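You operate a simulated robot arm through the tools that you are given. There is no shell and no other tool. Be economical: measure what you need, move in short steps, check, and stop when the job is done.

The job below is to be done with a simulated two-armed robot. You get a single attempt, and the scene is never put back.

## Task
Take the yellow weight and put it on the sample card on the top of the long table. Take the red line card from the top of the long table and put it on top of the brown carton there. Put the orange test bag from the top of the long table on the shelf under the narrow pine table and the purple test bag on the top of the deep white table. Open the white machine drawer. Any order will do.

Only the result counts: the job must be done as asked and must still hold three seconds after the hand-in. Knocking over, shifting, dropping, spilling or breaking anything else fails it.

## Robot
Two 7-joint arms with fingered hands on one trunk, on a base that drives. Base frame: it is fixed to the floor where the robot stands at the start and does not move with it; the origin is under the middle of the robot, x ahead of it, y to its left, z up. Readings come in mm, rad, newtons and seconds.
The left shoulder is at the start at [70, 162, 1258], the right one opposite. With the tool pointing down near the work surface each hand reaches from about 340 to 820 mm from the robot's upright axis, wherever it stands, measured 20 degrees to its own side. Places, roughly: brown carton [1000, 250, 1000]; red line card [1000, 750, 1000]; sample card [1000, 0, 1000]; shelf under the narrow pine table [3400, 3400, 400]; test bag [1250, 1000, 1000]; top of the deep white table [1600, -3100, 800]; white machine drawer [3000, -2700, 700]; yellow weight [500, 0, 1000]. Payload 4 kg a hand.
Tool frame (each hand has its own): the origin (TCP) lies between the finger pads and is the grasp point; the fingertips stand 26 mm ahead of it; z points along the fingers, y is the line along which they close. The gripper opens to 132 mm. The gripper's body begins 73 mm behind the TCP. The gripper is a hand of 4 fingers: y runs from the thumb to the fingers, the wrist lies at [0, 0, -224] in the tool frame.
Orientation is that of the tool frame in the base frame, as a unit quaternion [x, y, z, w]. With the fingers straight down and closing along the base's y, the tool's x points along the base's -x, its y along +y and its z along -z.

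## Interface
- The arms move only by the tool move_arm. It takes "left_targets", "right_targets" or both (then of equal length, played together; a hand with none holds still); each is a list of rows, each an object (a shift or turn left out is 0) with "dr": the turn, a rotation vector about the base's x, y, z in rad, a list of three; "translation": the shift along the base's x, y, z in cm, a list of three. In form: [{"dr": [ax, ay, az], "translation": [tx, ty, tz]}, ...]. A call has 1 to 20 rows; each row shifts and turns the commanded pose from where the row before left it. Each row takes 0.2 s and may step no farther than 50 mm and 0.15 rad from the row before; otherwise, the whole call is refused. A pose out of reach is approached as far as the arm can. The call stops where the force on the tool passes 40 N (or 10 N more than at its start, if that is more) or the arm is blocked; 0.2 s more then pass. In this call time passes only in rows, and 0.2 s behind the last. It gives the time, the measured TCP pose, the force on the tool (base axes), the opening and the grip force at its end, in the units of the frame above (readings bear some noise), with the torque about the TCP (base axes, N m) and any sound that the robot's microphone picked up.
- Cameras (640 x 400 px; columns grow to the right, rows downward): "scene" is now at [137.3, 9.1, 1487]; the picture's right is [0.10, -0.99, 0.00], its down [-0.57, -0.06, -0.82] and it looks along [0.82, 0.08, -0.57] (base axes); focal length 296 px, centre (320, 200). "left" rides on the left gripper at [-73, 6, -93] in its tool frame; the picture's right is [-0.08, -1.00, 0.00], its down [0.78, -0.06, -0.62] and it looks along [0.62, -0.05, 0.79] (tool axes); focal length 230 px, centre (320, 200). "right" rides on the right gripper at [73, 6, -94] in its tool frame; the picture's right is [-0.08, 1.00, 0.00], its down [-0.79, -0.06, -0.62] and it looks along [-0.61, -0.05, 0.79] (tool axes); focal length 230 px, centre (320, 200). There is no depth. A picture from a camera that has moved, and an enlarged one, comes with that camera's place and axes in the base frame and with its lens.
- capture(camera): a new picture of that camera. No time passes.
- raise_lower(by): slides the trunk up (or, below 0, down) by that many mm; the arms and the scene camera ride with it, the base frame stays. It gives what a move gives, with no picture.
- steer(legs): drives the robot by 1 to 6 legs, each [ahead, left, turn to the left] in mm, mm and rad, along the robot's own axes; the way and the turn of a leg run together, so that a leg with both is an arc; at most 1500 mm and 3.142 rad a leg. The arms and the cameras ride along, it lands a little off, and it stops where it bumps. It gives what a move gives.
- finger_targets(finger1, finger2, finger3, thumb_bend, hand): sets how far each is bent, from 0 (flat) to 1 (curled in); at 0.3 the hand is open as for a grip, at 0.7 the pads meet at the TCP. One left out holds its place. A second passes; each finger stops where it meets its share of the squeeze, and holds until it gets a number again. It is the only way to open and close the hand. It gives what a move gives, with no picture; readings hold the bend of each and the force on the fingers (four entries, about 0 where the hand has none), thumb and palm.
- head_to(pan, tilt): turns the head with the scene camera to pan (to the left, within 1.501 rad either way) and tilt (down, from -0.506 to 1.204), counted from straight ahead of the robot. It gives what a move gives.
- close_up(camera, box): a new picture of the part [left, top, right, bottom] of that camera's present view, enlarged. No time passes.
- sign_off(): hands the job in; it is judged then, once.

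Work in short steps. Places have to be worked out from the pictures, the camera data and where the tool is seen: move nearer, look again, correct. Check each grasp and each placing, and mend what went wrong. You have 165 turns and 122 pictures in all, those below and enlarged ones among them. Open the grippers and draw the arms clear of the work before you hand the job in, unless the task says otherwise; then end with one line.

The tools are called after "Call:" as name(argument=value, ...) on one line, values as JSON. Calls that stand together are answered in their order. move_arm: Moves the arms, as the interface text tells. Its arguments: {"type":"object","properties":{"left_targets":{"type":"array","items":{"type":"object","properties":{"dr":{"type":"array","items":{"type":"number"}},"translation":{"type":"array","items":{"type":"number"}}}}},"right_targets":{"type":"array","items":{"type":"object","properties":{"dr":{"type":"array","items":{"type":"number"}},"translation":{"type":"array","items":{"type":"number"}}}}}},"required":[]} The other tools are called the same way: raise_lower (by) slides the trunk up or down; finger_targets (finger1, finger2, finger3, thumb_bend, hand) moves the fingers one by one; steer (legs) drives the base; head_to (pan, tilt) turns the head that bears the scene camera; capture (camera) takes a picture; close_up (camera, box) takes an enlarged picture of a part of a camera's view; sign_off () hands the job in.

At the start:

```text
clock: 0.0
left_eef_pos: [628.7, 297.5, 1216.3]
left_orientation: [0.0, 1.0, 0.0, -0.001]
left_contact_force: [0.3, -0.3, 0.9]
left_moment: [0.03, 0.01, 0.0]
left_finger_gap: 131.7
left_grip_force: 0.0
left_shape: jaw
left_bend: [0.3, 0.3, 0.3, 0.3]
left_finger forces: [0.0, 0.0, 0.0, 0.1, 0.1, 0.0]
right_eef_pos: [534.4, -164.8, 1273.4]
right_orientation: [0.0, 1.0, 0.001, 0.0]
right_contact_force: [-0.2, 0.4, 1.7]
right_moment: [0.01, -0.02, -0.01]
right_finger_gap: 131.9
right_grip_force: 0.1
right_shape: jaw
right_bend: [0.3, 0.3, 0.3, 0.3]
right_finger forces: [0.1, 0.0, 0.0, 0.0, 0.0, 0.0]
trunk travel left (down, up): [-737.0, 203.0]
robot x, y, heading: [-0.0, 3.0, -0.002]
head pan, tilt: [0.101, 0.607]
```

scene: 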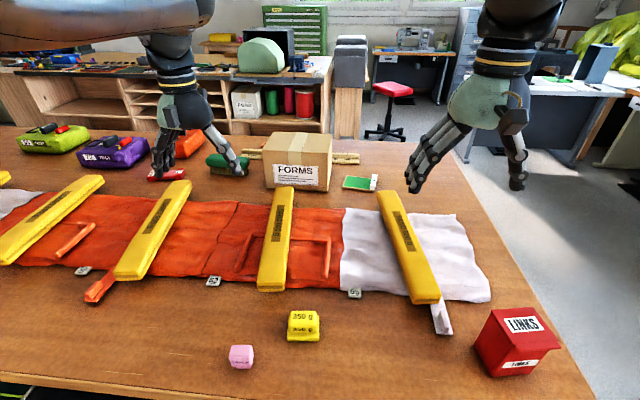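
right: 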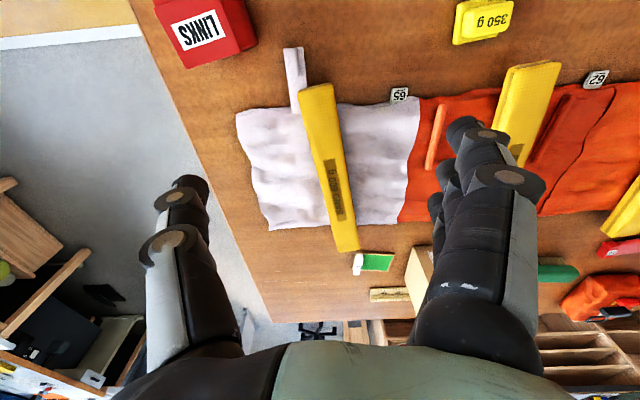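
left: 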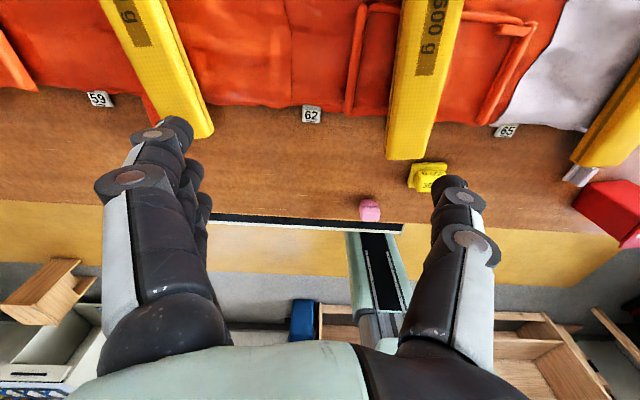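

I start by looking around, with enlargements of the main objects on the table.

Call:
close_up(camera="scene", box=[0, 100, 400, 350])

Call:
close_up(camera="scene", box=[240, 120, 480, 270])

Call:
head_to(pan=-0.6, tilt=0.35)

Call:
capture(camera="scene")

Call:
head_to(pan=0.7, tilt=0.35)

Call:
capture(camera="scene")

```text
1.60 times, centred on (200, 225) of scene
camera zoom: at [137.3, 9.1, 1487.0], right [0.1, -0.99, 0.0], down [-0.57, -0.06, -0.82], along [0.82, 0.08, -0.57], focal length 473 px, centre (512, 160)
```

zoom: 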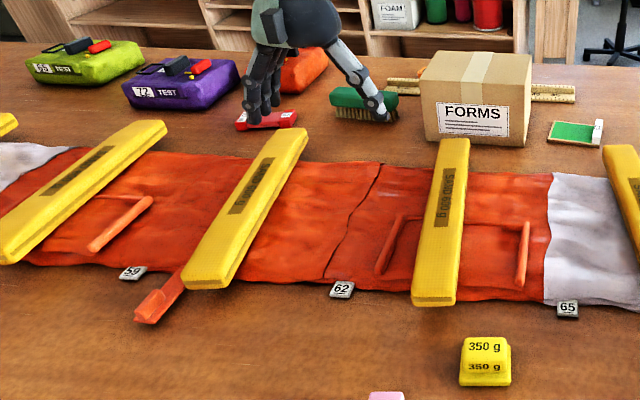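

```text
2.67 times, centred on (360, 195) of scene
camera zoom: at [137.3, 9.1, 1487.0], right [0.1, -0.99, 0.0], down [-0.57, -0.06, -0.82], along [0.82, 0.08, -0.57], focal length 789 px, centre (213, 213)
```

zoom: 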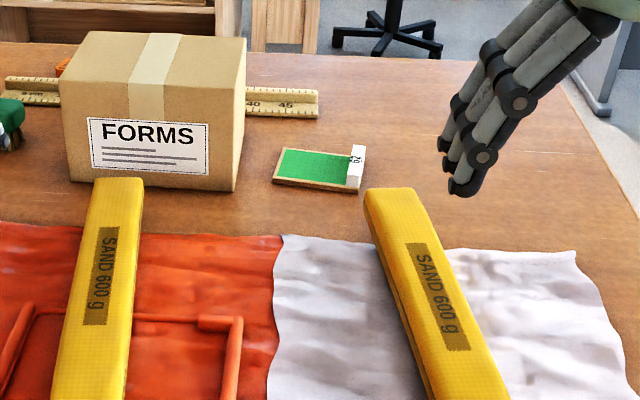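

```text
clock: 1.1
left_eef_pos: [629.0, 296.9, 1216.0]
left_orientation: [0.001, 1.0, 0.0, 0.0]
left_contact_force: [-1.0, -0.5, -0.3]
left_moment: [-0.03, -0.01, -0.01]
left_finger_gap: 131.7
left_grip_force: 0.0
left_shape: jaw
left_bend: [0.3, 0.3, 0.3, 0.3]
left_finger forces: [0.0, 0.0, 0.1, 0.1, 0.0, 0.1]
right_eef_pos: [533.6, -165.6, 1272.1]
right_orientation: [0.0, 1.0, 0.001, 0.0]
right_contact_force: [-1.1, -1.0, -0.9]
right_moment: [-0.01, -0.01, -0.02]
right_finger_gap: 131.9
right_grip_force: 0.1
right_shape: jaw
right_bend: [0.3, 0.3, 0.3, 0.3]
right_finger forces: [0.0, 0.0, 0.0, 0.0, 0.1, 0.1]
trunk travel left (down, up): [-737.0, 203.0]
robot x, y, heading: [2.2, -2.5, 0.004]
head pan, tilt: [-0.6, 0.351]
```

```text
116 pictures are left
camera scene: at [126.5, -52.3, 1510.3], right [-0.56, -0.83, 0.0], down [-0.28, 0.19, -0.94], along [0.78, -0.53, -0.34], focal length 296 px, centre (320, 200)
```

scene: 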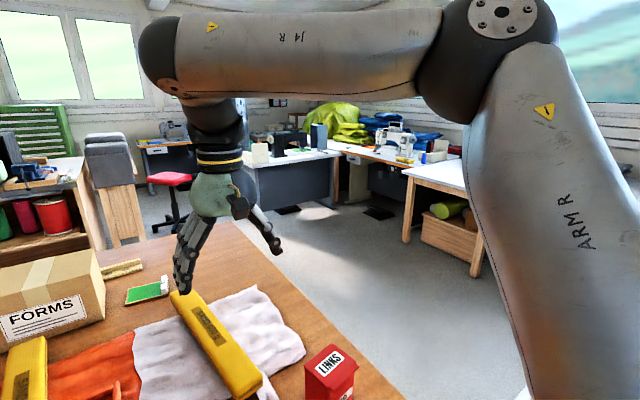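

```text
clock: 2.5
left_eef_pos: [627.9, 297.7, 1216.3]
left_orientation: [0.0, 1.0, -0.001, 0.001]
left_contact_force: [-0.2, 0.5, -0.1]
left_moment: [0.03, 0.0, -0.01]
left_finger_gap: 131.8
left_grip_force: 0.1
left_shape: jaw
left_bend: [0.3, 0.3, 0.3, 0.3]
left_finger forces: [0.0, 0.1, 0.1, 0.0, 0.0, 0.0]
right_eef_pos: [535.0, -164.6, 1273.7]
right_orientation: [0.0, 1.0, 0.0, -0.001]
right_contact_force: [0.7, -0.6, -0.3]
right_moment: [-0.01, 0.0, 0.0]
right_finger_gap: 131.9
right_grip_force: 0.0
right_shape: jaw
right_bend: [0.3, 0.3, 0.3, 0.3]
right_finger forces: [0.0, 0.1, 0.0, 0.0, 0.0, 0.0]
trunk travel left (down, up): [-737.0, 203.0]
robot x, y, heading: [1.0, -1.1, -0.001]
head pan, tilt: [0.7, 0.351]
```

```text
115 pictures are left
camera scene: at [120.8, 60.1, 1510.3], right [0.64, -0.77, 0.0], down [-0.26, -0.22, -0.94], along [0.72, 0.6, -0.34], focal length 296 px, centre (320, 200)
```

scene: 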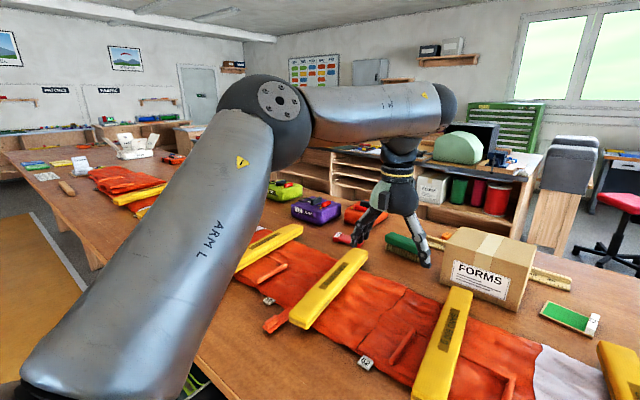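

The table seems to span x≈350–1600 with its right end at y≈-470. I check the clearance in front of the base and look left toward the pine table.

Call:
head_to(pan=0.0, tilt=1.2)

Call:
capture(camera="scene")

Call:
head_to(pan=0.3, tilt=0.1)

Call:
capture(camera="scene")

Call:
head_to(pan=-1.4, tilt=0.6)

Call:
capture(camera="scene")

```text
clock: 3.7
left_eef_pos: [629.1, 296.1, 1217.0]
left_orientation: [0.0, 1.0, -0.001, 0.0]
left_contact_force: [-0.4, -0.3, -0.2]
left_moment: [0.05, 0.01, 0.02]
left_finger_gap: 131.9
left_grip_force: 0.2
left_shape: jaw
left_bend: [0.3, 0.3, 0.3, 0.3]
left_finger forces: [0.0, 0.0, 0.0, 0.1, 0.0, 0.0]
right_eef_pos: [533.8, -164.7, 1273.0]
right_orientation: [0.0, 1.0, 0.0, -0.001]
right_contact_force: [-0.2, -0.8, -0.2]
right_moment: [-0.01, -0.02, -0.01]
right_finger_gap: 131.8
right_grip_force: 0.1
right_shape: jaw
right_bend: [0.3, 0.3, 0.3, 0.3]
right_finger forces: [0.0, 0.0, 0.1, 0.0, 0.0, 0.0]
trunk travel left (down, up): [-737.0, 203.0]
robot x, y, heading: [-2.1, -3.1, 0.007]
head pan, tilt: [0.0, 1.201]
```

```text
114 pictures are left
camera scene: at [105.6, 0.3, 1443.0], right [0.0, -1.0, 0.0], down [-0.93, 0.0, -0.36], along [0.36, 0.0, -0.93], focal length 296 px, centre (320, 200)
```

scene: 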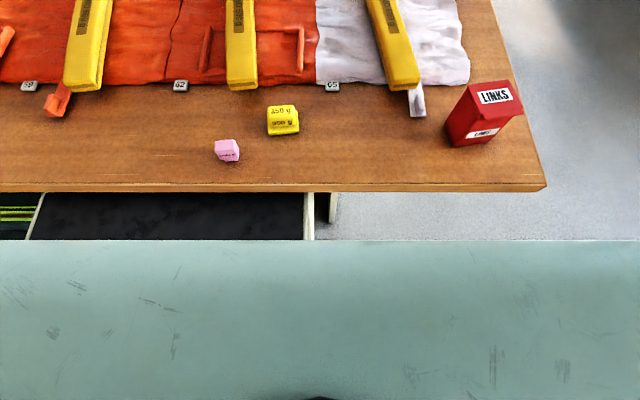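

```text
clock: 5.0
left_eef_pos: [629.2, 296.9, 1217.0]
left_orientation: [0.0, 1.0, 0.0, -0.001]
left_contact_force: [0.6, -0.2, -0.6]
left_moment: [0.02, 0.01, 0.0]
left_finger_gap: 132.1
left_grip_force: 0.1
left_shape: jaw
left_bend: [0.3, 0.3, 0.3, 0.3]
left_finger forces: [0.1, 0.0, 0.0, 0.1, 0.0, 0.1]
right_eef_pos: [533.9, -165.4, 1273.3]
right_orientation: [-0.001, 1.0, 0.0, 0.0]
right_contact_force: [1.0, -0.5, -0.8]
right_moment: [-0.02, 0.01, -0.02]
right_finger_gap: 131.8
right_grip_force: 0.1
right_shape: jaw
right_bend: [0.3, 0.3, 0.3, 0.3]
right_finger forces: [0.0, 0.0, 0.1, 0.0, 0.1, 0.1]
trunk travel left (down, up): [-737.0, 203.0]
robot x, y, heading: [4.0, -0.5, 0.001]
head pan, tilt: [0.3, 0.099]
```

```text
113 pictures are left
camera scene: at [137.5, 27.4, 1533.6], right [0.3, -0.96, 0.0], down [-0.1, -0.03, -0.99], along [0.95, 0.29, -0.1], focal length 296 px, centre (320, 200)
```

scene: 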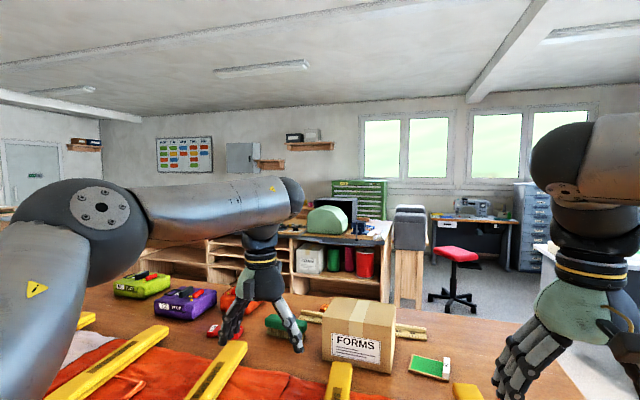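

```text
clock: 6.8
left_eef_pos: [629.3, 296.9, 1217.7]
left_orientation: [0.0, 1.0, 0.0, 0.0]
left_contact_force: [0.3, 1.0, 0.3]
left_moment: [-0.01, -0.03, -0.01]
left_finger_gap: 131.9
left_grip_force: 0.0
left_shape: jaw
left_bend: [0.3, 0.3, 0.3, 0.3]
left_finger forces: [0.0, 0.1, 0.0, 0.0, 0.0, 0.0]
right_eef_pos: [534.0, -165.9, 1272.3]
right_orientation: [-0.001, 1.0, 0.0, 0.0]
right_contact_force: [0.0, 0.0, 0.4]
right_moment: [0.03, -0.01, 0.0]
right_finger_gap: 131.7
right_grip_force: 0.0
right_shape: jaw
right_bend: [0.3, 0.3, 0.3, 0.3]
right_finger forces: [0.0, 0.0, 0.1, 0.0, 0.0, 0.1]
trunk travel left (down, up): [-737.0, 203.0]
robot x, y, heading: [-1.8, 1.5, 0.001]
head pan, tilt: [-1.4, 0.6]
```

```text
112 pictures are left
camera scene: at [64.7, -86.9, 1487.6], right [-0.99, -0.17, 0.0], down [-0.1, 0.56, -0.83], along [0.14, -0.81, -0.56], focal length 296 px, centre (320, 200)
```

scene: 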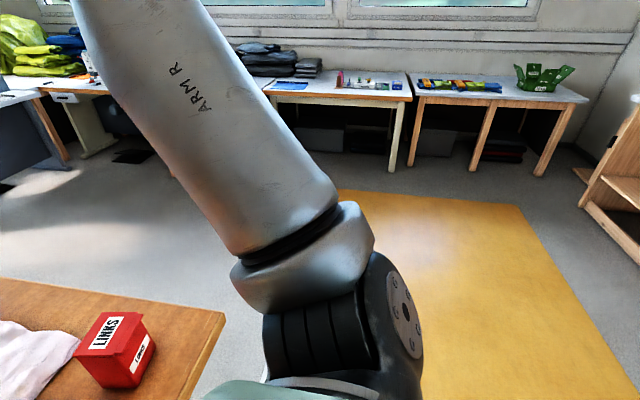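

The weight is at about [471, 75, 940]. I move the right hand above it and look with its camera.

Call:
move_arm(right_targets=[{"translation": [-1, 4.5, 0]}, {"translation": [-1, 4.5, 0]}, {"translation": [-1, 4.5, 0]}, {"translation": [-1, 4.5, -1]}, {"translation": [-1, 4.5, -2]}, {"translation": [-1, 1.5, -4]}, {"translation": [0, 0, -4.5]}, {"translation": [0, 0, -4.5]}, {"translation": [0, 0, -4]}])

Call:
head_to(pan=0.0, tilt=1.0)

Call:
capture(camera="right")

Call:
capture(camera="scene")

```text
refused: row 5 steps farther than a row can; nothing moved
```

```text
clock: 8.3
left_eef_pos: [630.1, 297.8, 1218.1]
left_orientation: [0.0, 1.0, 0.0, 0.0]
left_contact_force: [0.6, 1.0, -0.6]
left_moment: [-0.02, 0.02, -0.01]
left_finger_gap: 131.7
left_grip_force: 0.0
left_shape: jaw
left_bend: [0.3, 0.3, 0.3, 0.3]
left_finger forces: [0.0, 0.0, 0.0, 0.2, 0.0, 0.1]
right_eef_pos: [534.7, -164.4, 1273.3]
right_orientation: [0.0, 1.0, 0.0, 0.0]
right_contact_force: [0.7, 0.5, 0.3]
right_moment: [0.02, 0.0, 0.03]
right_finger_gap: 131.9
right_grip_force: 0.1
right_shape: jaw
right_bend: [0.3, 0.3, 0.3, 0.3]
right_finger forces: [0.0, 0.0, 0.0, 0.1, 0.0, 0.0]
trunk travel left (down, up): [-737.0, 203.0]
robot x, y, heading: [0.0, -2.0, -0.003]
head pan, tilt: [0.0, 1.0]
```

```text
111 pictures are left
camera right: at [460.7, -159.4, 1367.1], right [0.08, 1.0, 0.0], down [0.79, -0.06, 0.62], along [0.61, -0.05, -0.79], focal length 230 px, centre (320, 200)
```

right: 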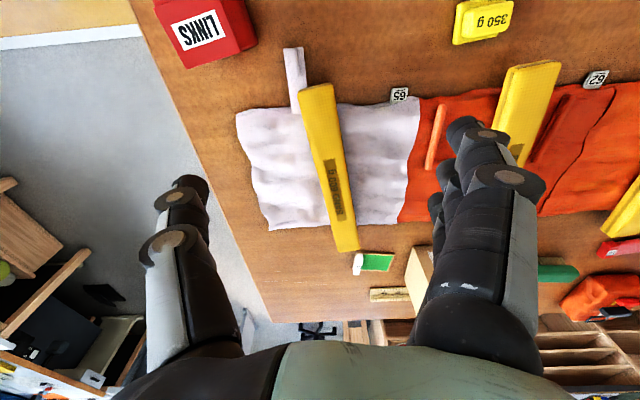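

```text
110 pictures are left
camera scene: at [119.2, 0.2, 1455.6], right [0.0, -1.0, 0.0], down [-0.84, 0.0, -0.54], along [0.54, 0.0, -0.84], focal length 296 px, centre (320, 200)
```

scene: 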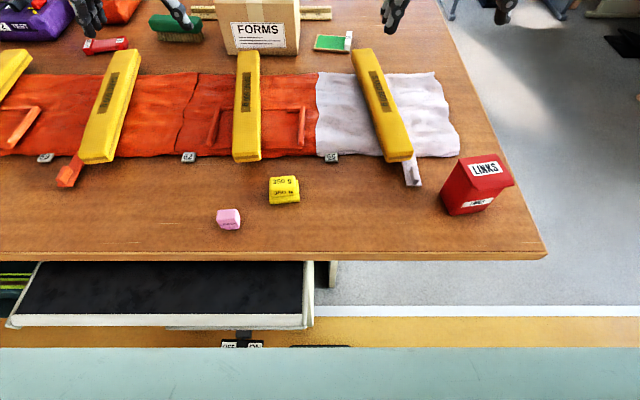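

The row was too long; I replay the move in shorter steps.

Call:
move_arm(right_targets=[{"translation": [-1, 4.5, 0]}, {"translation": [-1, 4.5, 0]}, {"translation": [-1, 4.5, 0]}, {"translation": [-1, 4.5, 0]}, {"translation": [-1, 4.5, 0]}, {"translation": [-1, 1.5, -4]}, {"translation": [0, 0, -4.5]}, {"translation": [0, 0, -4.5]}, {"translation": [0, 0, -4.5]}])

Call:
finger_targets(hand="right", finger1=0.42, finger2=0.42, finger3=0.42, thumb_bend=0.42)

Call:
capture(camera="right")

Call:
capture(camera="scene")

```text
clock: 10.3
left_eef_pos: [630.7, 297.1, 1216.7]
left_orientation: [0.0, 1.0, 0.0, -0.001]
left_contact_force: [0.5, 0.0, -0.3]
left_moment: [0.02, 0.0, 0.01]
left_finger_gap: 132.0
left_grip_force: 0.1
left_shape: jaw
left_bend: [0.3, 0.3, 0.3, 0.3]
left_finger forces: [0.1, 0.0, 0.0, 0.0, 0.0, 0.0]
right_eef_pos: [471.9, 74.0, 1095.1]
right_orientation: [0.0, 1.0, 0.001, -0.001]
right_contact_force: [0.6, -0.4, -0.7]
right_moment: [0.0, 0.02, 0.0]
right_finger_gap: 132.2
right_grip_force: 0.1
right_shape: jaw
right_bend: [0.3, 0.3, 0.3, 0.3]
right_finger forces: [0.1, 0.1, 0.0, 0.0, 0.0, 0.1]
trunk travel left (down, up): [-737.0, 203.0]
robot x, y, heading: [-0.0, -3.2, -0.001]
head pan, tilt: [0.0, 1.0]
```

```text
clock: 11.3
left_eef_pos: [629.2, 297.9, 1216.1]
left_orientation: [0.0, 1.0, 0.0, 0.0]
left_contact_force: [0.5, -0.4, -1.1]
left_moment: [0.0, -0.02, -0.02]
left_finger_gap: 131.7
left_grip_force: 0.2
left_shape: jaw
left_bend: [0.3, 0.3, 0.3, 0.3]
left_finger forces: [0.1, 0.0, 0.2, 0.0, 0.0, 0.0]
right_eef_pos: [471.1, 73.8, 1096.8]
right_orientation: [0.0, 1.0, 0.0, 0.0]
right_contact_force: [-0.7, 0.5, -0.4]
right_moment: [0.0, 0.01, 0.02]
right_finger_gap: 97.9
right_grip_force: 0.0
right_shape: fingers
right_bend: [0.42, 0.42, 0.42, 0.42]
right_finger forces: [0.0, 0.1, 0.0, 0.1, 0.1, 0.0]
trunk travel left (down, up): [-737.0, 203.0]
robot x, y, heading: [-1.2, -0.5, 0.0]
head pan, tilt: [0.0, 1.0]
```

```text
109 pictures are left
camera right: at [398.0, 80.1, 1190.2], right [0.08, 1.0, 0.0], down [0.79, -0.06, 0.62], along [0.61, -0.05, -0.79], focal length 230 px, centre (320, 200)
```

right: 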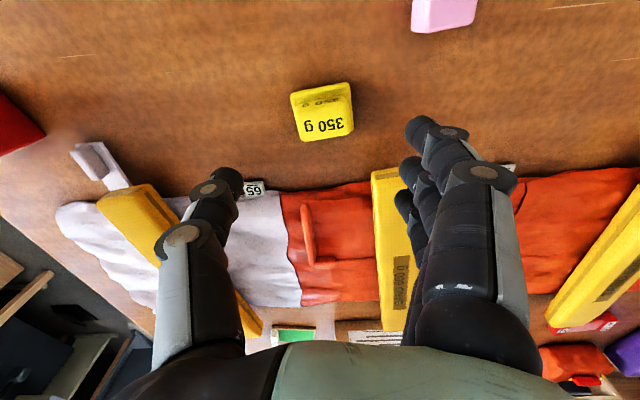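

```text
108 pictures are left
camera scene: at [119.2, 0.4, 1455.6], right [0.0, -1.0, 0.0], down [-0.84, 0.0, -0.54], along [0.54, 0.0, -0.84], focal length 296 px, centre (320, 200)
```

scene: 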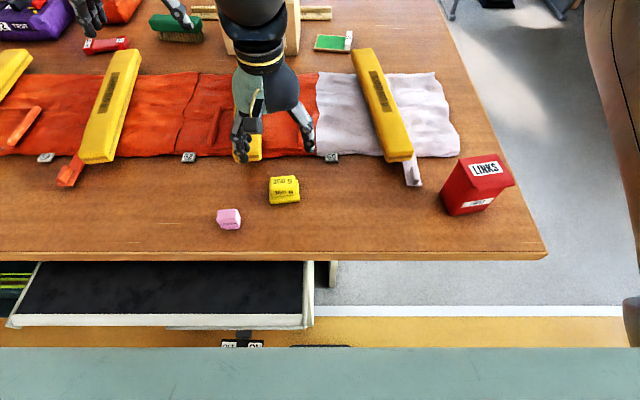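

The right camera puts the weight at [474, 78]; I descend with the tips just above the table.

Call:
move_arm(right_targets=[{"translation": [0.2, 0.3, -4.5]}, {"translation": [0, 0, -4.5]}, {"translation": [0, 0, -3.0]}, {"translation": [0, 0, -2.4]}])

Call:
capture(camera="right")

Call:
close_up(camera="scene", box=[200, 90, 360, 250])

```text
clock: 12.3
left_eef_pos: [630.0, 296.7, 1216.1]
left_orientation: [0.0, 1.0, 0.0, 0.0]
left_contact_force: [0.3, 0.4, 0.3]
left_moment: [-0.01, 0.03, -0.03]
left_finger_gap: 132.0
left_grip_force: 0.0
left_shape: jaw
left_bend: [0.3, 0.3, 0.3, 0.3]
left_finger forces: [0.0, 0.0, 0.0, 0.0, 0.0, 0.0]
right_eef_pos: [478.3, 77.6, 953.5]
right_orientation: [0.0, 1.0, -0.001, -0.002]
right_contact_force: [-1.3, 0.2, 0.2]
right_moment: [0.0, 0.01, 0.0]
right_finger_gap: 98.1
right_grip_force: 0.1
right_shape: fingers
right_bend: [0.42, 0.42, 0.42, 0.42]
right_finger forces: [0.0, 0.0, 0.0, 0.0, 0.1, 0.0]
trunk travel left (down, up): [-737.0, 203.0]
robot x, y, heading: [0.4, -2.1, 0.001]
head pan, tilt: [0.0, 1.0]
```

```text
107 pictures are left
camera right: at [403.8, 83.9, 1047.5], right [0.08, 1.0, 0.0], down [0.79, -0.06, 0.62], along [0.61, -0.05, -0.79], focal length 230 px, centre (320, 200)
```

right: 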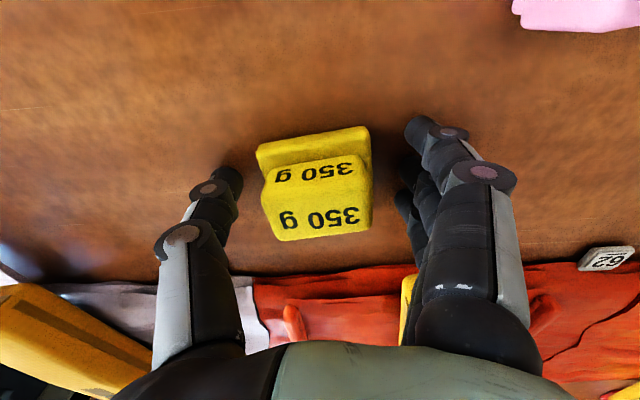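

```text
2.50 times, centred on (280, 170) of scene
camera zoom: at [120.2, 0.5, 1455.5], right [0.0, -1.0, 0.0], down [-0.84, 0.0, -0.54], along [0.54, 0.0, -0.84], focal length 739 px, centre (420, 275)
```

zoom: 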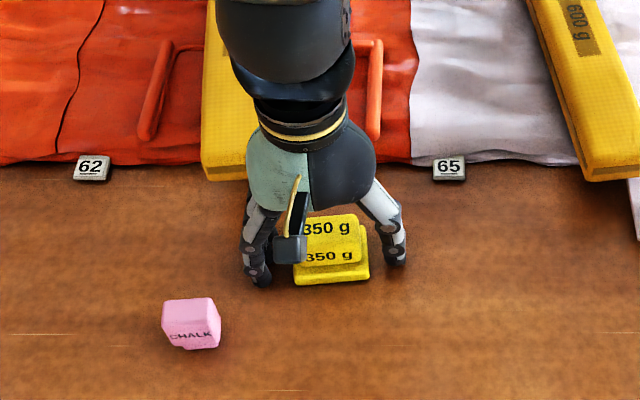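

The weight sits between the fingers; I nudge back 6 mm and close.

Call:
move_arm(right_targets=[{"translation": [-0.6, 0, -0.1]}])

Call:
finger_targets(hand="right", finger1=0.7, finger2=0.7, finger3=0.7, thumb_bend=0.7)

Call:
move_arm(right_targets=[{"translation": [0, 0, 3]}, {"translation": [0, 0, 4]}])

Call:
capture(camera="right")

```text
clock: 12.7
left_eef_pos: [628.2, 296.8, 1215.7]
left_orientation: [0.001, 1.0, -0.001, 0.0]
left_contact_force: [0.1, 0.1, 0.7]
left_moment: [0.01, -0.02, 0.03]
left_finger_gap: 131.7
left_grip_force: 0.1
left_shape: jaw
left_bend: [0.3, 0.3, 0.3, 0.3]
left_finger forces: [0.0, 0.0, 0.0, 0.1, 0.1, 0.0]
right_eef_pos: [469.3, 78.0, 953.6]
right_orientation: [0.001, 1.0, 0.0, 0.001]
right_contact_force: [0.0, 0.3, -0.3]
right_moment: [-0.01, 0.01, -0.01]
right_finger_gap: 98.1
right_grip_force: 0.1
right_shape: fingers
right_bend: [0.42, 0.42, 0.42, 0.42]
right_finger forces: [0.0, 0.1, 0.0, 0.1, 0.0, 0.1]
trunk travel left (down, up): [-737.0, 203.0]
robot x, y, heading: [-1.5, 2.7, 0.003]
head pan, tilt: [0.0, 1.0]
```

```text
clock: 13.7
left_eef_pos: [629.7, 298.0, 1216.9]
left_orientation: [-0.001, 1.0, 0.0, -0.001]
left_contact_force: [-0.1, 0.1, -0.1]
left_moment: [-0.01, 0.02, 0.0]
left_finger_gap: 131.7
left_grip_force: 0.1
left_shape: jaw
left_bend: [0.3, 0.3, 0.3, 0.3]
left_finger forces: [0.1, 0.0, 0.0, 0.0, 0.0, 0.0]
right_eef_pos: [470.0, 77.6, 953.3]
right_orientation: [-0.001, 1.0, 0.001, 0.0]
right_contact_force: [-0.4, 0.4, -0.3]
right_moment: [0.02, 0.02, 0.01]
right_finger_gap: 56.5
right_grip_force: 19.8
right_shape: fingers
right_bend: [0.58, 0.53, 0.52, 0.57]
right_finger forces: [6.7, 6.9, 6.8, 0.0, 19.9, 0.1]
trunk travel left (down, up): [-737.0, 203.0]
robot x, y, heading: [3.2, 4.1, 0.002]
head pan, tilt: [0.0, 1.0]
```

```text
clock: 14.3
left_eef_pos: [628.6, 296.9, 1217.3]
left_orientation: [0.0, 1.0, 0.001, 0.0]
left_contact_force: [-0.2, 0.2, 0.2]
left_moment: [-0.03, -0.01, 0.02]
left_finger_gap: 132.0
left_grip_force: 0.0
left_shape: jaw
left_bend: [0.3, 0.3, 0.3, 0.3]
left_finger forces: [0.0, 0.0, 0.0, 0.0, 0.0, 0.0]
right_eef_pos: [469.8, 74.8, 1023.0]
right_orientation: [0.001, 1.0, -0.001, 0.0]
right_contact_force: [-0.2, 1.0, -3.6]
right_moment: [0.04, 0.01, -0.02]
right_finger_gap: 56.5
right_grip_force: 20.2
right_shape: fingers
right_bend: [0.58, 0.53, 0.52, 0.57]
right_finger forces: [6.7, 6.8, 6.7, 0.0, 19.9, 0.0]
trunk travel left (down, up): [-737.0, 203.0]
robot x, y, heading: [-0.0, -0.2, 0.0]
head pan, tilt: [0.0, 1.0]
```

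```text
105 pictures are left
camera right: at [396.5, 81.9, 1116.3], right [0.08, 1.0, 0.0], down [0.78, -0.06, 0.62], along [0.61, -0.05, -0.79], focal length 230 px, centre (320, 200)
```

right: 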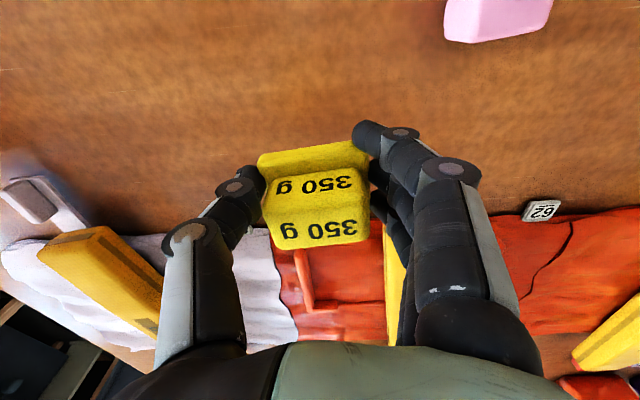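

The weight is held. I lift it, bring the hand back to its own side and drive round the right end of the table.

Call:
move_arm(right_targets=[{"translation": [0, 0, 4.5]}, {"translation": [0, 0, 4.5]}, {"translation": [0, 0, 4.5]}, {"translation": [0, -4, 2.5]}, {"translation": [0, -4.8, 0]}, {"translation": [0, -4.8, 0]}, {"translation": [0, -4.8, 0]}, {"translation": [0, -4.8, 0]}, {"translation": [0, -4.8, 0]}])

Call:
steer(legs=[[-150, 0, 0], [0, -860, 0], [990, 0, 0]])

Call:
head_to(pan=0.9, tilt=0.6)

Call:
capture(camera="scene")

Call:
head_to(pan=0.0, tilt=0.4)

Call:
capture(camera="scene")

```text
clock: 16.3
left_eef_pos: [629.0, 295.4, 1216.5]
left_orientation: [0.0, 1.0, 0.0, 0.0]
left_contact_force: [-0.1, 1.1, 0.9]
left_moment: [0.0, 0.01, -0.02]
left_finger_gap: 131.8
left_grip_force: 0.1
left_shape: jaw
left_bend: [0.3, 0.3, 0.3, 0.3]
left_finger forces: [0.0, 0.0, 0.1, 0.0, 0.0, 0.0]
right_eef_pos: [466.8, -205.4, 1181.7]
right_orientation: [0.0, 1.0, 0.002, 0.0]
right_contact_force: [-0.9, 0.4, -4.5]
right_moment: [0.05, 0.07, -0.01]
right_finger_gap: 56.2
right_grip_force: 20.1
right_shape: fingers
right_bend: [0.58, 0.53, 0.52, 0.57]
right_finger forces: [6.6, 6.8, 6.7, 0.0, 19.9, 0.1]
trunk travel left (down, up): [-737.0, 203.0]
robot x, y, heading: [3.1, 2.4, 0.002]
head pan, tilt: [0.0, 1.0]
```

```text
clock: 26.5
left_eef_pos: [1448.0, -573.8, 1217.3]
left_orientation: [0.0, 1.0, -0.001, 0.0]
left_contact_force: [-0.2, -0.3, 0.4]
left_moment: [0.01, 0.03, 0.01]
left_finger_gap: 131.4
left_grip_force: 0.1
left_shape: jaw
left_bend: [0.3, 0.3, 0.3, 0.3]
left_finger forces: [0.1, 0.1, 0.0, 0.1, 0.0, 0.0]
right_eef_pos: [1285.8, -1073.7, 1182.9]
right_orientation: [0.001, 1.0, 0.0, 0.001]
right_contact_force: [-0.3, -0.7, -3.2]
right_moment: [-0.02, 0.04, 0.02]
right_finger_gap: 56.3
right_grip_force: 19.6
right_shape: fingers
right_bend: [0.58, 0.54, 0.52, 0.57]
right_finger forces: [6.7, 6.7, 6.4, 0.1, 19.6, 0.0]
trunk travel left (down, up): [-737.0, 203.0]
robot x, y, heading: [816.8, -868.7, 0.002]
head pan, tilt: [0.0, 1.0]
```

```text
clock: 27.7
left_eef_pos: [1449.9, -573.3, 1216.7]
left_orientation: [0.0, 1.0, 0.001, -0.002]
left_contact_force: [-0.2, 0.0, -0.5]
left_moment: [0.02, -0.02, 0.01]
left_finger_gap: 131.7
left_grip_force: 0.1
left_shape: jaw
left_bend: [0.3, 0.3, 0.3, 0.3]
left_finger forces: [0.0, 0.1, 0.1, 0.0, 0.0, 0.0]
right_eef_pos: [1287.7, -1073.9, 1182.2]
right_orientation: [0.002, 1.0, 0.0, 0.0]
right_contact_force: [0.4, 0.7, -3.5]
right_moment: [0.03, 0.02, 0.01]
right_finger_gap: 56.1
right_grip_force: 19.5
right_shape: fingers
right_bend: [0.58, 0.54, 0.52, 0.57]
right_finger forces: [6.8, 6.7, 6.5, 0.1, 19.5, 0.1]
trunk travel left (down, up): [-737.0, 203.0]
robot x, y, heading: [821.7, -873.1, 0.002]
head pan, tilt: [0.901, 0.6]
```

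```text
104 pictures are left
camera scene: at [925.0, -800.4, 1487.5], right [0.78, -0.62, 0.0], down [-0.35, -0.44, -0.82], along [0.51, 0.65, -0.57], focal length 296 px, centre (320, 200)
```

scene: 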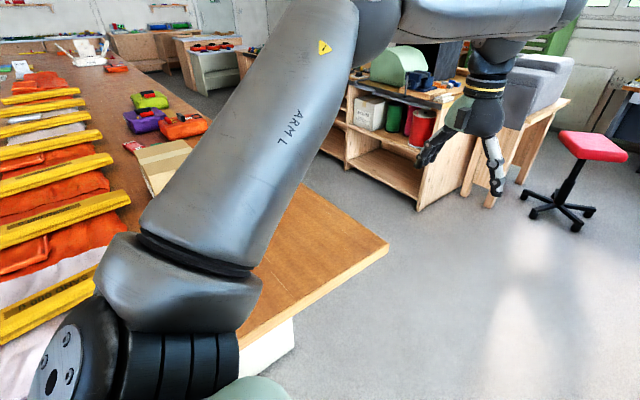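

```text
clock: 28.9
left_eef_pos: [1450.8, -572.9, 1216.1]
left_orientation: [0.001, 1.0, 0.001, -0.001]
left_contact_force: [0.2, 0.6, -0.2]
left_moment: [0.01, -0.01, 0.0]
left_finger_gap: 131.9
left_grip_force: 0.1
left_shape: jaw
left_bend: [0.3, 0.3, 0.3, 0.3]
left_finger forces: [0.0, 0.0, 0.0, 0.1, 0.0, 0.1]
right_eef_pos: [1286.6, -1072.4, 1182.1]
right_orientation: [0.001, 1.0, 0.0, -0.001]
right_contact_force: [0.0, 0.3, -3.1]
right_moment: [0.04, 0.06, 0.0]
right_finger_gap: 56.3
right_grip_force: 19.1
right_shape: fingers
right_bend: [0.58, 0.54, 0.52, 0.57]
right_finger forces: [6.7, 6.6, 6.4, 0.1, 19.6, 0.1]
trunk travel left (down, up): [-737.0, 203.0]
robot x, y, heading: [820.0, -871.1, 0.003]
head pan, tilt: [0.0, 0.4]
```

```text
103 pictures are left
camera scene: at [962.6, -869.6, 1505.7], right [0.0, -1.0, 0.0], down [-0.39, 0.0, -0.92], along [0.92, 0.0, -0.39], focal length 296 px, centre (320, 200)
```

scene: 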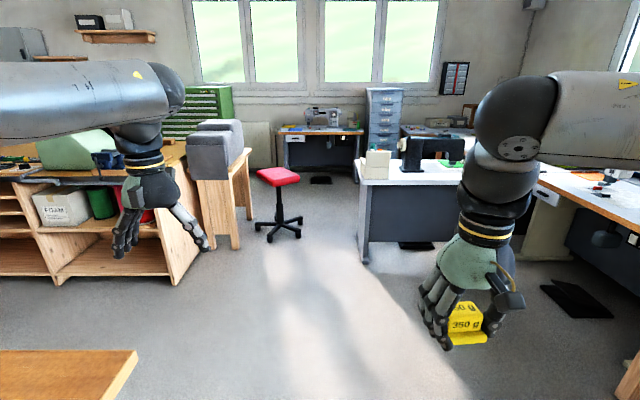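

The table's back edge is about x=1457 and the aisle behind it is wide (to x≈2820), so everything on the table is reachable from the back. I drive behind the table and face it.

Call:
steer(legs=[[1040, 0, 0], [0, 0, 1.571], [0, 0, 1.571], [0, -560, 0]])

Call:
head_to(pan=-0.3, tilt=0.75)

Call:
capture(camera="scene")

```text
clock: 44.6
left_eef_pos: [1237.1, -596.4, 1216.1]
left_orientation: [1.0, -0.009, 0.002, 0.0]
left_contact_force: [0.5, -0.3, 0.6]
left_moment: [0.01, -0.02, 0.01]
left_finger_gap: 131.9
left_grip_force: 0.1
left_shape: jaw
left_bend: [0.3, 0.3, 0.3, 0.3]
left_finger forces: [0.0, 0.1, 0.0, 0.1, 0.0, 0.0]
right_eef_pos: [1407.0, -99.6, 1181.8]
right_orientation: [1.0, -0.009, 0.0, 0.0]
right_contact_force: [-0.1, 0.0, -3.8]
right_moment: [0.0, -0.04, 0.01]
right_finger_gap: 42.0
right_grip_force: 16.2
right_shape: fingers
right_bend: [0.67, 0.53, 0.52, 0.58]
right_finger forces: [0.9, 8.5, 7.6, 0.0, 16.7, 0.0]
trunk travel left (down, up): [-737.0, 203.0]
robot x, y, heading: [1871.5, -310.7, 3.126]
head pan, tilt: [0.0, 0.4]
```

```text
clock: 45.5
left_eef_pos: [1236.8, -595.5, 1216.0]
left_orientation: [1.0, -0.009, 0.001, 0.0]
left_contact_force: [-0.3, 0.2, 0.2]
left_moment: [0.01, -0.01, -0.01]
left_finger_gap: 131.8
left_grip_force: 0.1
left_shape: jaw
left_bend: [0.3, 0.3, 0.3, 0.3]
left_finger forces: [0.0, 0.1, 0.0, 0.0, 0.0, 0.0]
right_eef_pos: [1407.5, -98.3, 1181.8]
right_orientation: [1.0, -0.01, 0.001, 0.0]
right_contact_force: [-0.5, 0.6, -4.0]
right_moment: [-0.01, -0.06, 0.02]
right_finger_gap: 42.2
right_grip_force: 16.8
right_shape: fingers
right_bend: [0.67, 0.53, 0.52, 0.58]
right_finger forces: [0.9, 8.3, 7.6, 0.1, 16.6, 0.1]
trunk travel left (down, up): [-737.0, 203.0]
robot x, y, heading: [1870.3, -311.8, 3.127]
head pan, tilt: [-0.3, 0.75]
```

```text
102 pictures are left
camera scene: at [1740.7, -283.6, 1474.7], right [0.31, 0.95, 0.0], down [0.65, -0.21, -0.73], along [-0.69, 0.23, -0.68], focal length 296 px, centre (320, 200)
```

scene: 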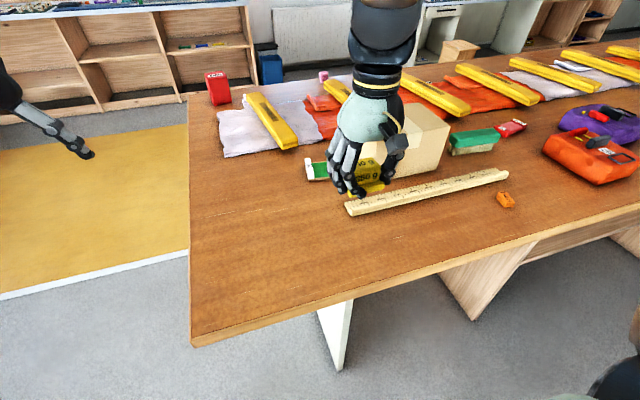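

The weight shifted slightly in the fingers; I check it and move up a little nearer.

Call:
steer(legs=[[60, 0, 0]])

Call:
capture(camera="right")

Call:
close_up(camera="scene", box=[240, 100, 480, 250])

```text
clock: 46.5
left_eef_pos: [1183.5, -595.5, 1221.1]
left_orientation: [1.0, -0.009, -0.003, 0.0]
left_contact_force: [0.8, 0.3, 0.5]
left_moment: [0.0, 0.04, 0.01]
left_finger_gap: 131.7
left_grip_force: 0.1
left_shape: jaw
left_bend: [0.3, 0.3, 0.3, 0.3]
left_finger forces: [0.1, 0.0, 0.0, 0.1, 0.0, 0.0]
right_eef_pos: [1354.1, -99.3, 1185.5]
right_orientation: [1.0, -0.01, -0.003, 0.0]
right_contact_force: [0.7, 0.7, -2.9]
right_moment: [-0.01, -0.01, -0.01]
right_finger_gap: 42.0
right_grip_force: 16.9
right_shape: fingers
right_bend: [0.67, 0.53, 0.52, 0.58]
right_finger forces: [0.9, 8.3, 7.5, 0.1, 16.6, 0.0]
trunk travel left (down, up): [-737.0, 203.0]
robot x, y, heading: [1809.9, -310.1, 3.124]
head pan, tilt: [-0.3, 0.75]
```

```text
101 pictures are left
camera right: at [1427.5, -105.0, 1278.6], right [-0.1, -1.0, 0.0], down [-0.78, 0.08, 0.62], along [-0.62, 0.06, -0.78], focal length 230 px, centre (320, 200)
```

right: 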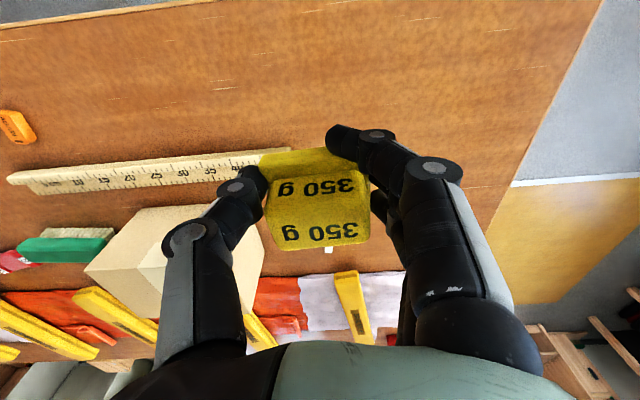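

```text
2.67 times, centred on (360, 175) of scene
camera zoom: at [1689.4, -282.9, 1475.5], right [0.31, 0.95, 0.0], down [0.64, -0.21, -0.73], along [-0.7, 0.23, -0.68], focal length 789 px, centre (213, 267)
```

zoom: 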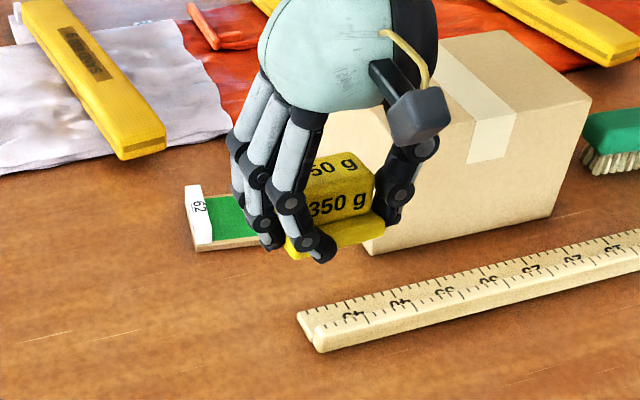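

Weight is still firmly held. I move above the sample card and look for its exact place.

Call:
move_arm(right_targets=[{"translation": [-4.8, 0.9, 0]}, {"translation": [-4.8, 0.9, 0]}, {"translation": [-4.8, 0.9, 0]}, {"translation": [-4.8, 0.9, 0]}, {"translation": [-4.0, 0.9, 0]}, {"translation": [0, 0.5, -3]}, {"translation": [0, 0, -3]}])

Call:
capture(camera="right")

Call:
close_up(camera="scene", box=[240, 80, 400, 180])

```text
clock: 48.0
left_eef_pos: [1174.7, -594.7, 1216.3]
left_orientation: [1.0, -0.01, 0.0, 0.0]
left_contact_force: [-0.5, 0.3, -0.1]
left_moment: [0.01, -0.02, -0.01]
left_finger_gap: 131.8
left_grip_force: 0.1
left_shape: jaw
left_bend: [0.3, 0.3, 0.3, 0.3]
left_finger forces: [0.0, 0.0, 0.1, 0.1, 0.1, 0.0]
right_eef_pos: [1142.2, -53.5, 1122.2]
right_orientation: [1.0, -0.009, 0.0, -0.001]
right_contact_force: [-1.0, 0.1, -3.1]
right_moment: [0.0, -0.04, 0.0]
right_finger_gap: 41.7
right_grip_force: 16.4
right_shape: fingers
right_bend: [0.67, 0.53, 0.52, 0.58]
right_finger forces: [0.8, 8.5, 7.7, 0.0, 16.5, 0.0]
right hand out of reach, approached as far as the arm can: row 5
trunk travel left (down, up): [-737.0, 203.0]
robot x, y, heading: [1809.4, -308.1, 3.124]
head pan, tilt: [-0.3, 0.75]
```

```text
99 pictures are left
camera right: at [1214.8, -60.8, 1215.0], right [-0.1, -1.0, 0.0], down [-0.78, 0.08, 0.62], along [-0.61, 0.06, -0.79], focal length 230 px, centre (320, 200)
```

right: 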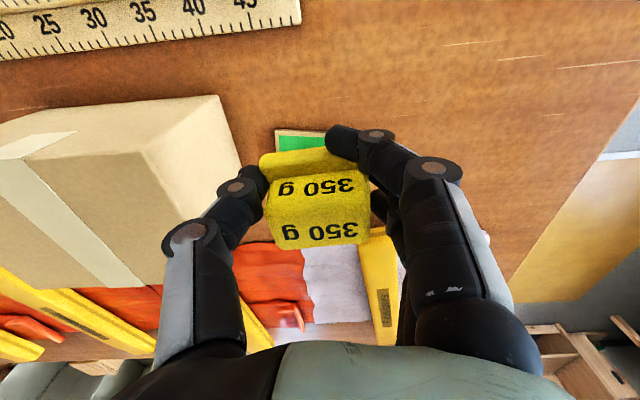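

```text
4.00 times, centred on (320, 130) of scene
camera zoom: at [1679.3, -282.5, 1474.4], right [0.31, 0.95, 0.0], down [0.65, -0.21, -0.73], along [-0.69, 0.23, -0.68], focal length 1183 px, centre (320, 480)
```

zoom: 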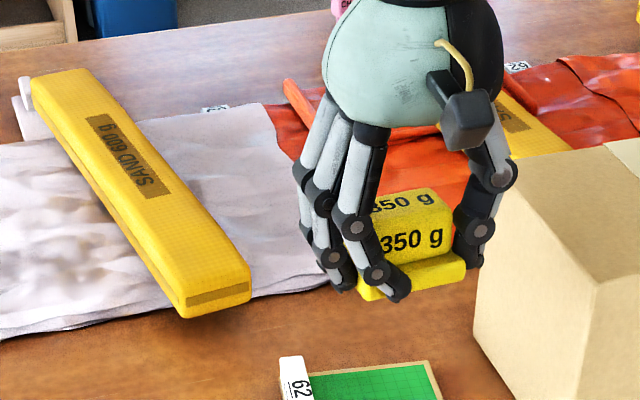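

The card spans roughly x 1022–1110, y -95…15. I lower the trunk 80 mm for more reach and step 25 mm ahead.

Call:
raise_lower(by=-80)

Call:
steer(legs=[[25, 0, 0]])

Call:
move_arm(right_targets=[{"translation": [-1.5, 1.0, 0]}, {"translation": [-1.5, 1.0, 0]}])

Call:
capture(camera="right")

Call:
close_up(camera="scene", box=[240, 80, 400, 180])

```text
clock: 49.2
left_eef_pos: [1175.4, -595.4, 1137.4]
left_orientation: [1.0, -0.009, 0.0, 0.001]
left_contact_force: [-0.3, -1.1, -0.6]
left_moment: [-0.01, 0.01, 0.01]
left_finger_gap: 131.5
left_grip_force: 0.0
left_shape: jaw
left_bend: [0.3, 0.3, 0.3, 0.3]
left_finger forces: [0.1, 0.0, 0.0, 0.1, 0.0, 0.0]
right_eef_pos: [1144.5, -54.1, 1042.0]
right_orientation: [1.0, -0.01, 0.0, 0.0]
right_contact_force: [0.2, 0.0, -3.8]
right_moment: [-0.03, -0.07, 0.0]
right_finger_gap: 41.9
right_grip_force: 16.0
right_shape: fingers
right_bend: [0.67, 0.53, 0.52, 0.58]
right_finger forces: [0.8, 8.5, 7.6, 0.1, 16.5, 0.1]
trunk travel left (down, up): [-657.0, 283.0]
robot x, y, heading: [1810.0, -312.5, 3.125]
head pan, tilt: [-0.3, 0.75]
```

```text
clock: 50.0
left_eef_pos: [1156.6, -594.2, 1141.4]
left_orientation: [1.0, -0.01, -0.003, 0.0]
left_contact_force: [0.2, -1.4, -0.1]
left_moment: [0.01, 0.07, 0.01]
left_finger_gap: 131.8
left_grip_force: 0.0
left_shape: jaw
left_bend: [0.3, 0.3, 0.3, 0.3]
left_finger forces: [0.0, 0.0, 0.0, 0.1, 0.0, 0.1]
right_eef_pos: [1123.4, -53.8, 1045.5]
right_orientation: [1.0, -0.009, -0.003, 0.0]
right_contact_force: [1.2, 0.5, -2.5]
right_moment: [-0.04, 0.01, -0.02]
right_finger_gap: 42.0
right_grip_force: 16.2
right_shape: fingers
right_bend: [0.67, 0.53, 0.52, 0.58]
right_finger forces: [0.8, 8.5, 7.6, 0.0, 16.5, 0.1]
trunk travel left (down, up): [-657.0, 283.0]
robot x, y, heading: [1789.6, -312.7, 3.124]
head pan, tilt: [-0.3, 0.75]
```

```text
clock: 50.6
left_eef_pos: [1152.4, -593.9, 1137.5]
left_orientation: [1.0, -0.009, -0.001, 0.0]
left_contact_force: [-0.6, 0.1, 0.8]
left_moment: [0.01, -0.02, 0.01]
left_finger_gap: 131.7
left_grip_force: 0.2
left_shape: jaw
left_bend: [0.3, 0.3, 0.3, 0.3]
left_finger forces: [0.0, 0.0, 0.0, 0.0, 0.0, 0.0]
right_eef_pos: [1096.5, -39.2, 1042.4]
right_orientation: [1.0, -0.009, 0.0, 0.0]
right_contact_force: [-0.5, 0.4, -3.8]
right_moment: [0.0, -0.06, -0.01]
right_finger_gap: 41.7
right_grip_force: 16.9
right_shape: fingers
right_bend: [0.67, 0.53, 0.52, 0.58]
right_finger forces: [0.8, 8.5, 7.6, 0.1, 16.5, 0.1]
right hand out of reach, approached as far as the arm can: row 2
trunk travel left (down, up): [-657.0, 283.0]
robot x, y, heading: [1787.7, -310.9, 3.123]
head pan, tilt: [-0.3, 0.75]
```

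```text
97 pictures are left
camera right: at [1169.3, -45.9, 1136.3], right [-0.1, -1.0, 0.0], down [-0.78, 0.08, 0.62], along [-0.61, 0.06, -0.79], focal length 230 px, centre (320, 200)
```

right: 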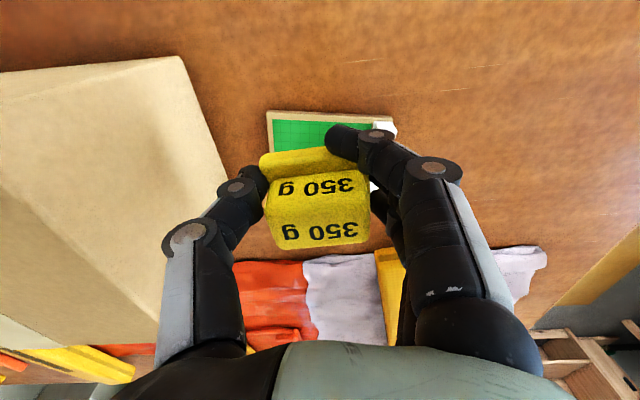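

```text
4.00 times, centred on (320, 130) of scene
camera zoom: at [1657.9, -282.7, 1394.8], right [0.31, 0.95, 0.0], down [0.65, -0.21, -0.73], along [-0.69, 0.23, -0.68], focal length 1183 px, centre (320, 480)
```

zoom: 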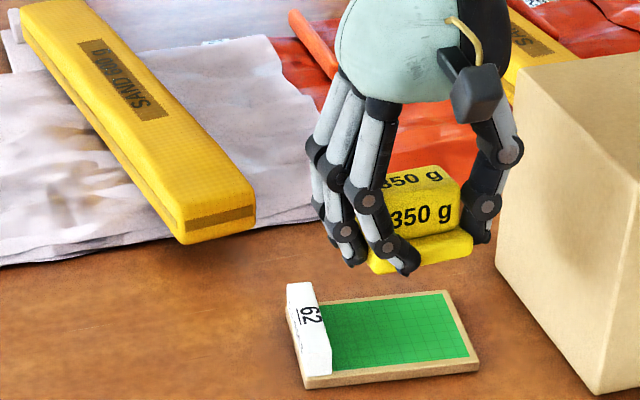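

Reach is limited by wrist bend, so raising the trunk helps. I raise it back and lower the hand by arm, then go forward over the card.

Call:
raise_lower(by=100)

Call:
move_arm(right_targets=[{"translation": [0, 0, -4]}, {"translation": [0, 0, -4]}, {"translation": [0, 0, -4]}, {"translation": [-0.3, 0, -2]}])

Call:
capture(camera="right")

Call:
close_up(camera="scene", box=[240, 80, 400, 180])

```text
clock: 52.0
left_eef_pos: [1150.7, -594.3, 1237.0]
left_orientation: [1.0, -0.01, 0.0, 0.0]
left_contact_force: [-0.2, -0.5, -0.4]
left_moment: [0.03, 0.0, 0.01]
left_finger_gap: 131.8
left_grip_force: 0.1
left_shape: jaw
left_bend: [0.3, 0.3, 0.3, 0.3]
left_finger forces: [0.0, 0.0, 0.0, 0.0, 0.1, 0.0]
right_eef_pos: [1096.3, -37.8, 1141.1]
right_orientation: [1.0, -0.01, 0.0, 0.0]
right_contact_force: [0.4, 0.1, -4.0]
right_moment: [0.0, -0.03, -0.02]
right_finger_gap: 41.6
right_grip_force: 16.4
right_shape: fingers
right_bend: [0.67, 0.53, 0.52, 0.58]
right_finger forces: [0.8, 8.4, 7.5, 0.1, 16.4, 0.1]
trunk travel left (down, up): [-757.0, 183.0]
robot x, y, heading: [1789.1, -309.3, 3.121]
head pan, tilt: [-0.3, 0.75]
```

```text
clock: 53.0
left_eef_pos: [1151.0, -594.4, 1237.0]
left_orientation: [1.0, -0.009, 0.0, 0.001]
left_contact_force: [0.3, -0.2, 0.5]
left_moment: [-0.02, -0.01, 0.0]
left_finger_gap: 131.8
left_grip_force: 0.1
left_shape: jaw
left_bend: [0.3, 0.3, 0.3, 0.3]
left_finger forces: [0.1, 0.0, 0.0, 0.0, 0.0, 0.1]
right_eef_pos: [1092.8, -39.3, 1001.3]
right_orientation: [1.0, -0.009, 0.0, -0.001]
right_contact_force: [0.2, -0.2, -4.0]
right_moment: [-0.02, -0.04, 0.02]
right_finger_gap: 41.8
right_grip_force: 16.5
right_shape: fingers
right_bend: [0.67, 0.53, 0.52, 0.58]
right_finger forces: [0.8, 8.5, 7.5, 0.0, 16.6, 0.0]
trunk travel left (down, up): [-757.0, 183.0]
robot x, y, heading: [1786.6, -310.7, 3.121]
head pan, tilt: [-0.3, 0.75]
```

```text
95 pictures are left
camera right: at [1165.4, -46.3, 1095.8], right [-0.1, -1.0, 0.0], down [-0.78, 0.08, 0.62], along [-0.61, 0.06, -0.79], focal length 230 px, centre (320, 200)
```

right: 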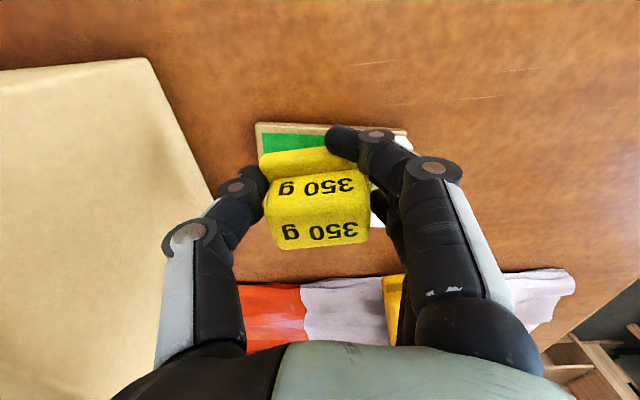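

```text
4.00 times, centred on (320, 130) of scene
camera zoom: at [1656.3, -282.1, 1494.6], right [0.31, 0.95, 0.0], down [0.65, -0.21, -0.73], along [-0.69, 0.23, -0.68], focal length 1183 px, centre (320, 480)
```

zoom: 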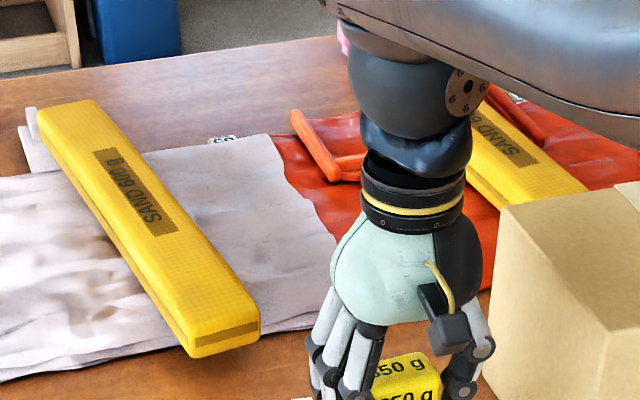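

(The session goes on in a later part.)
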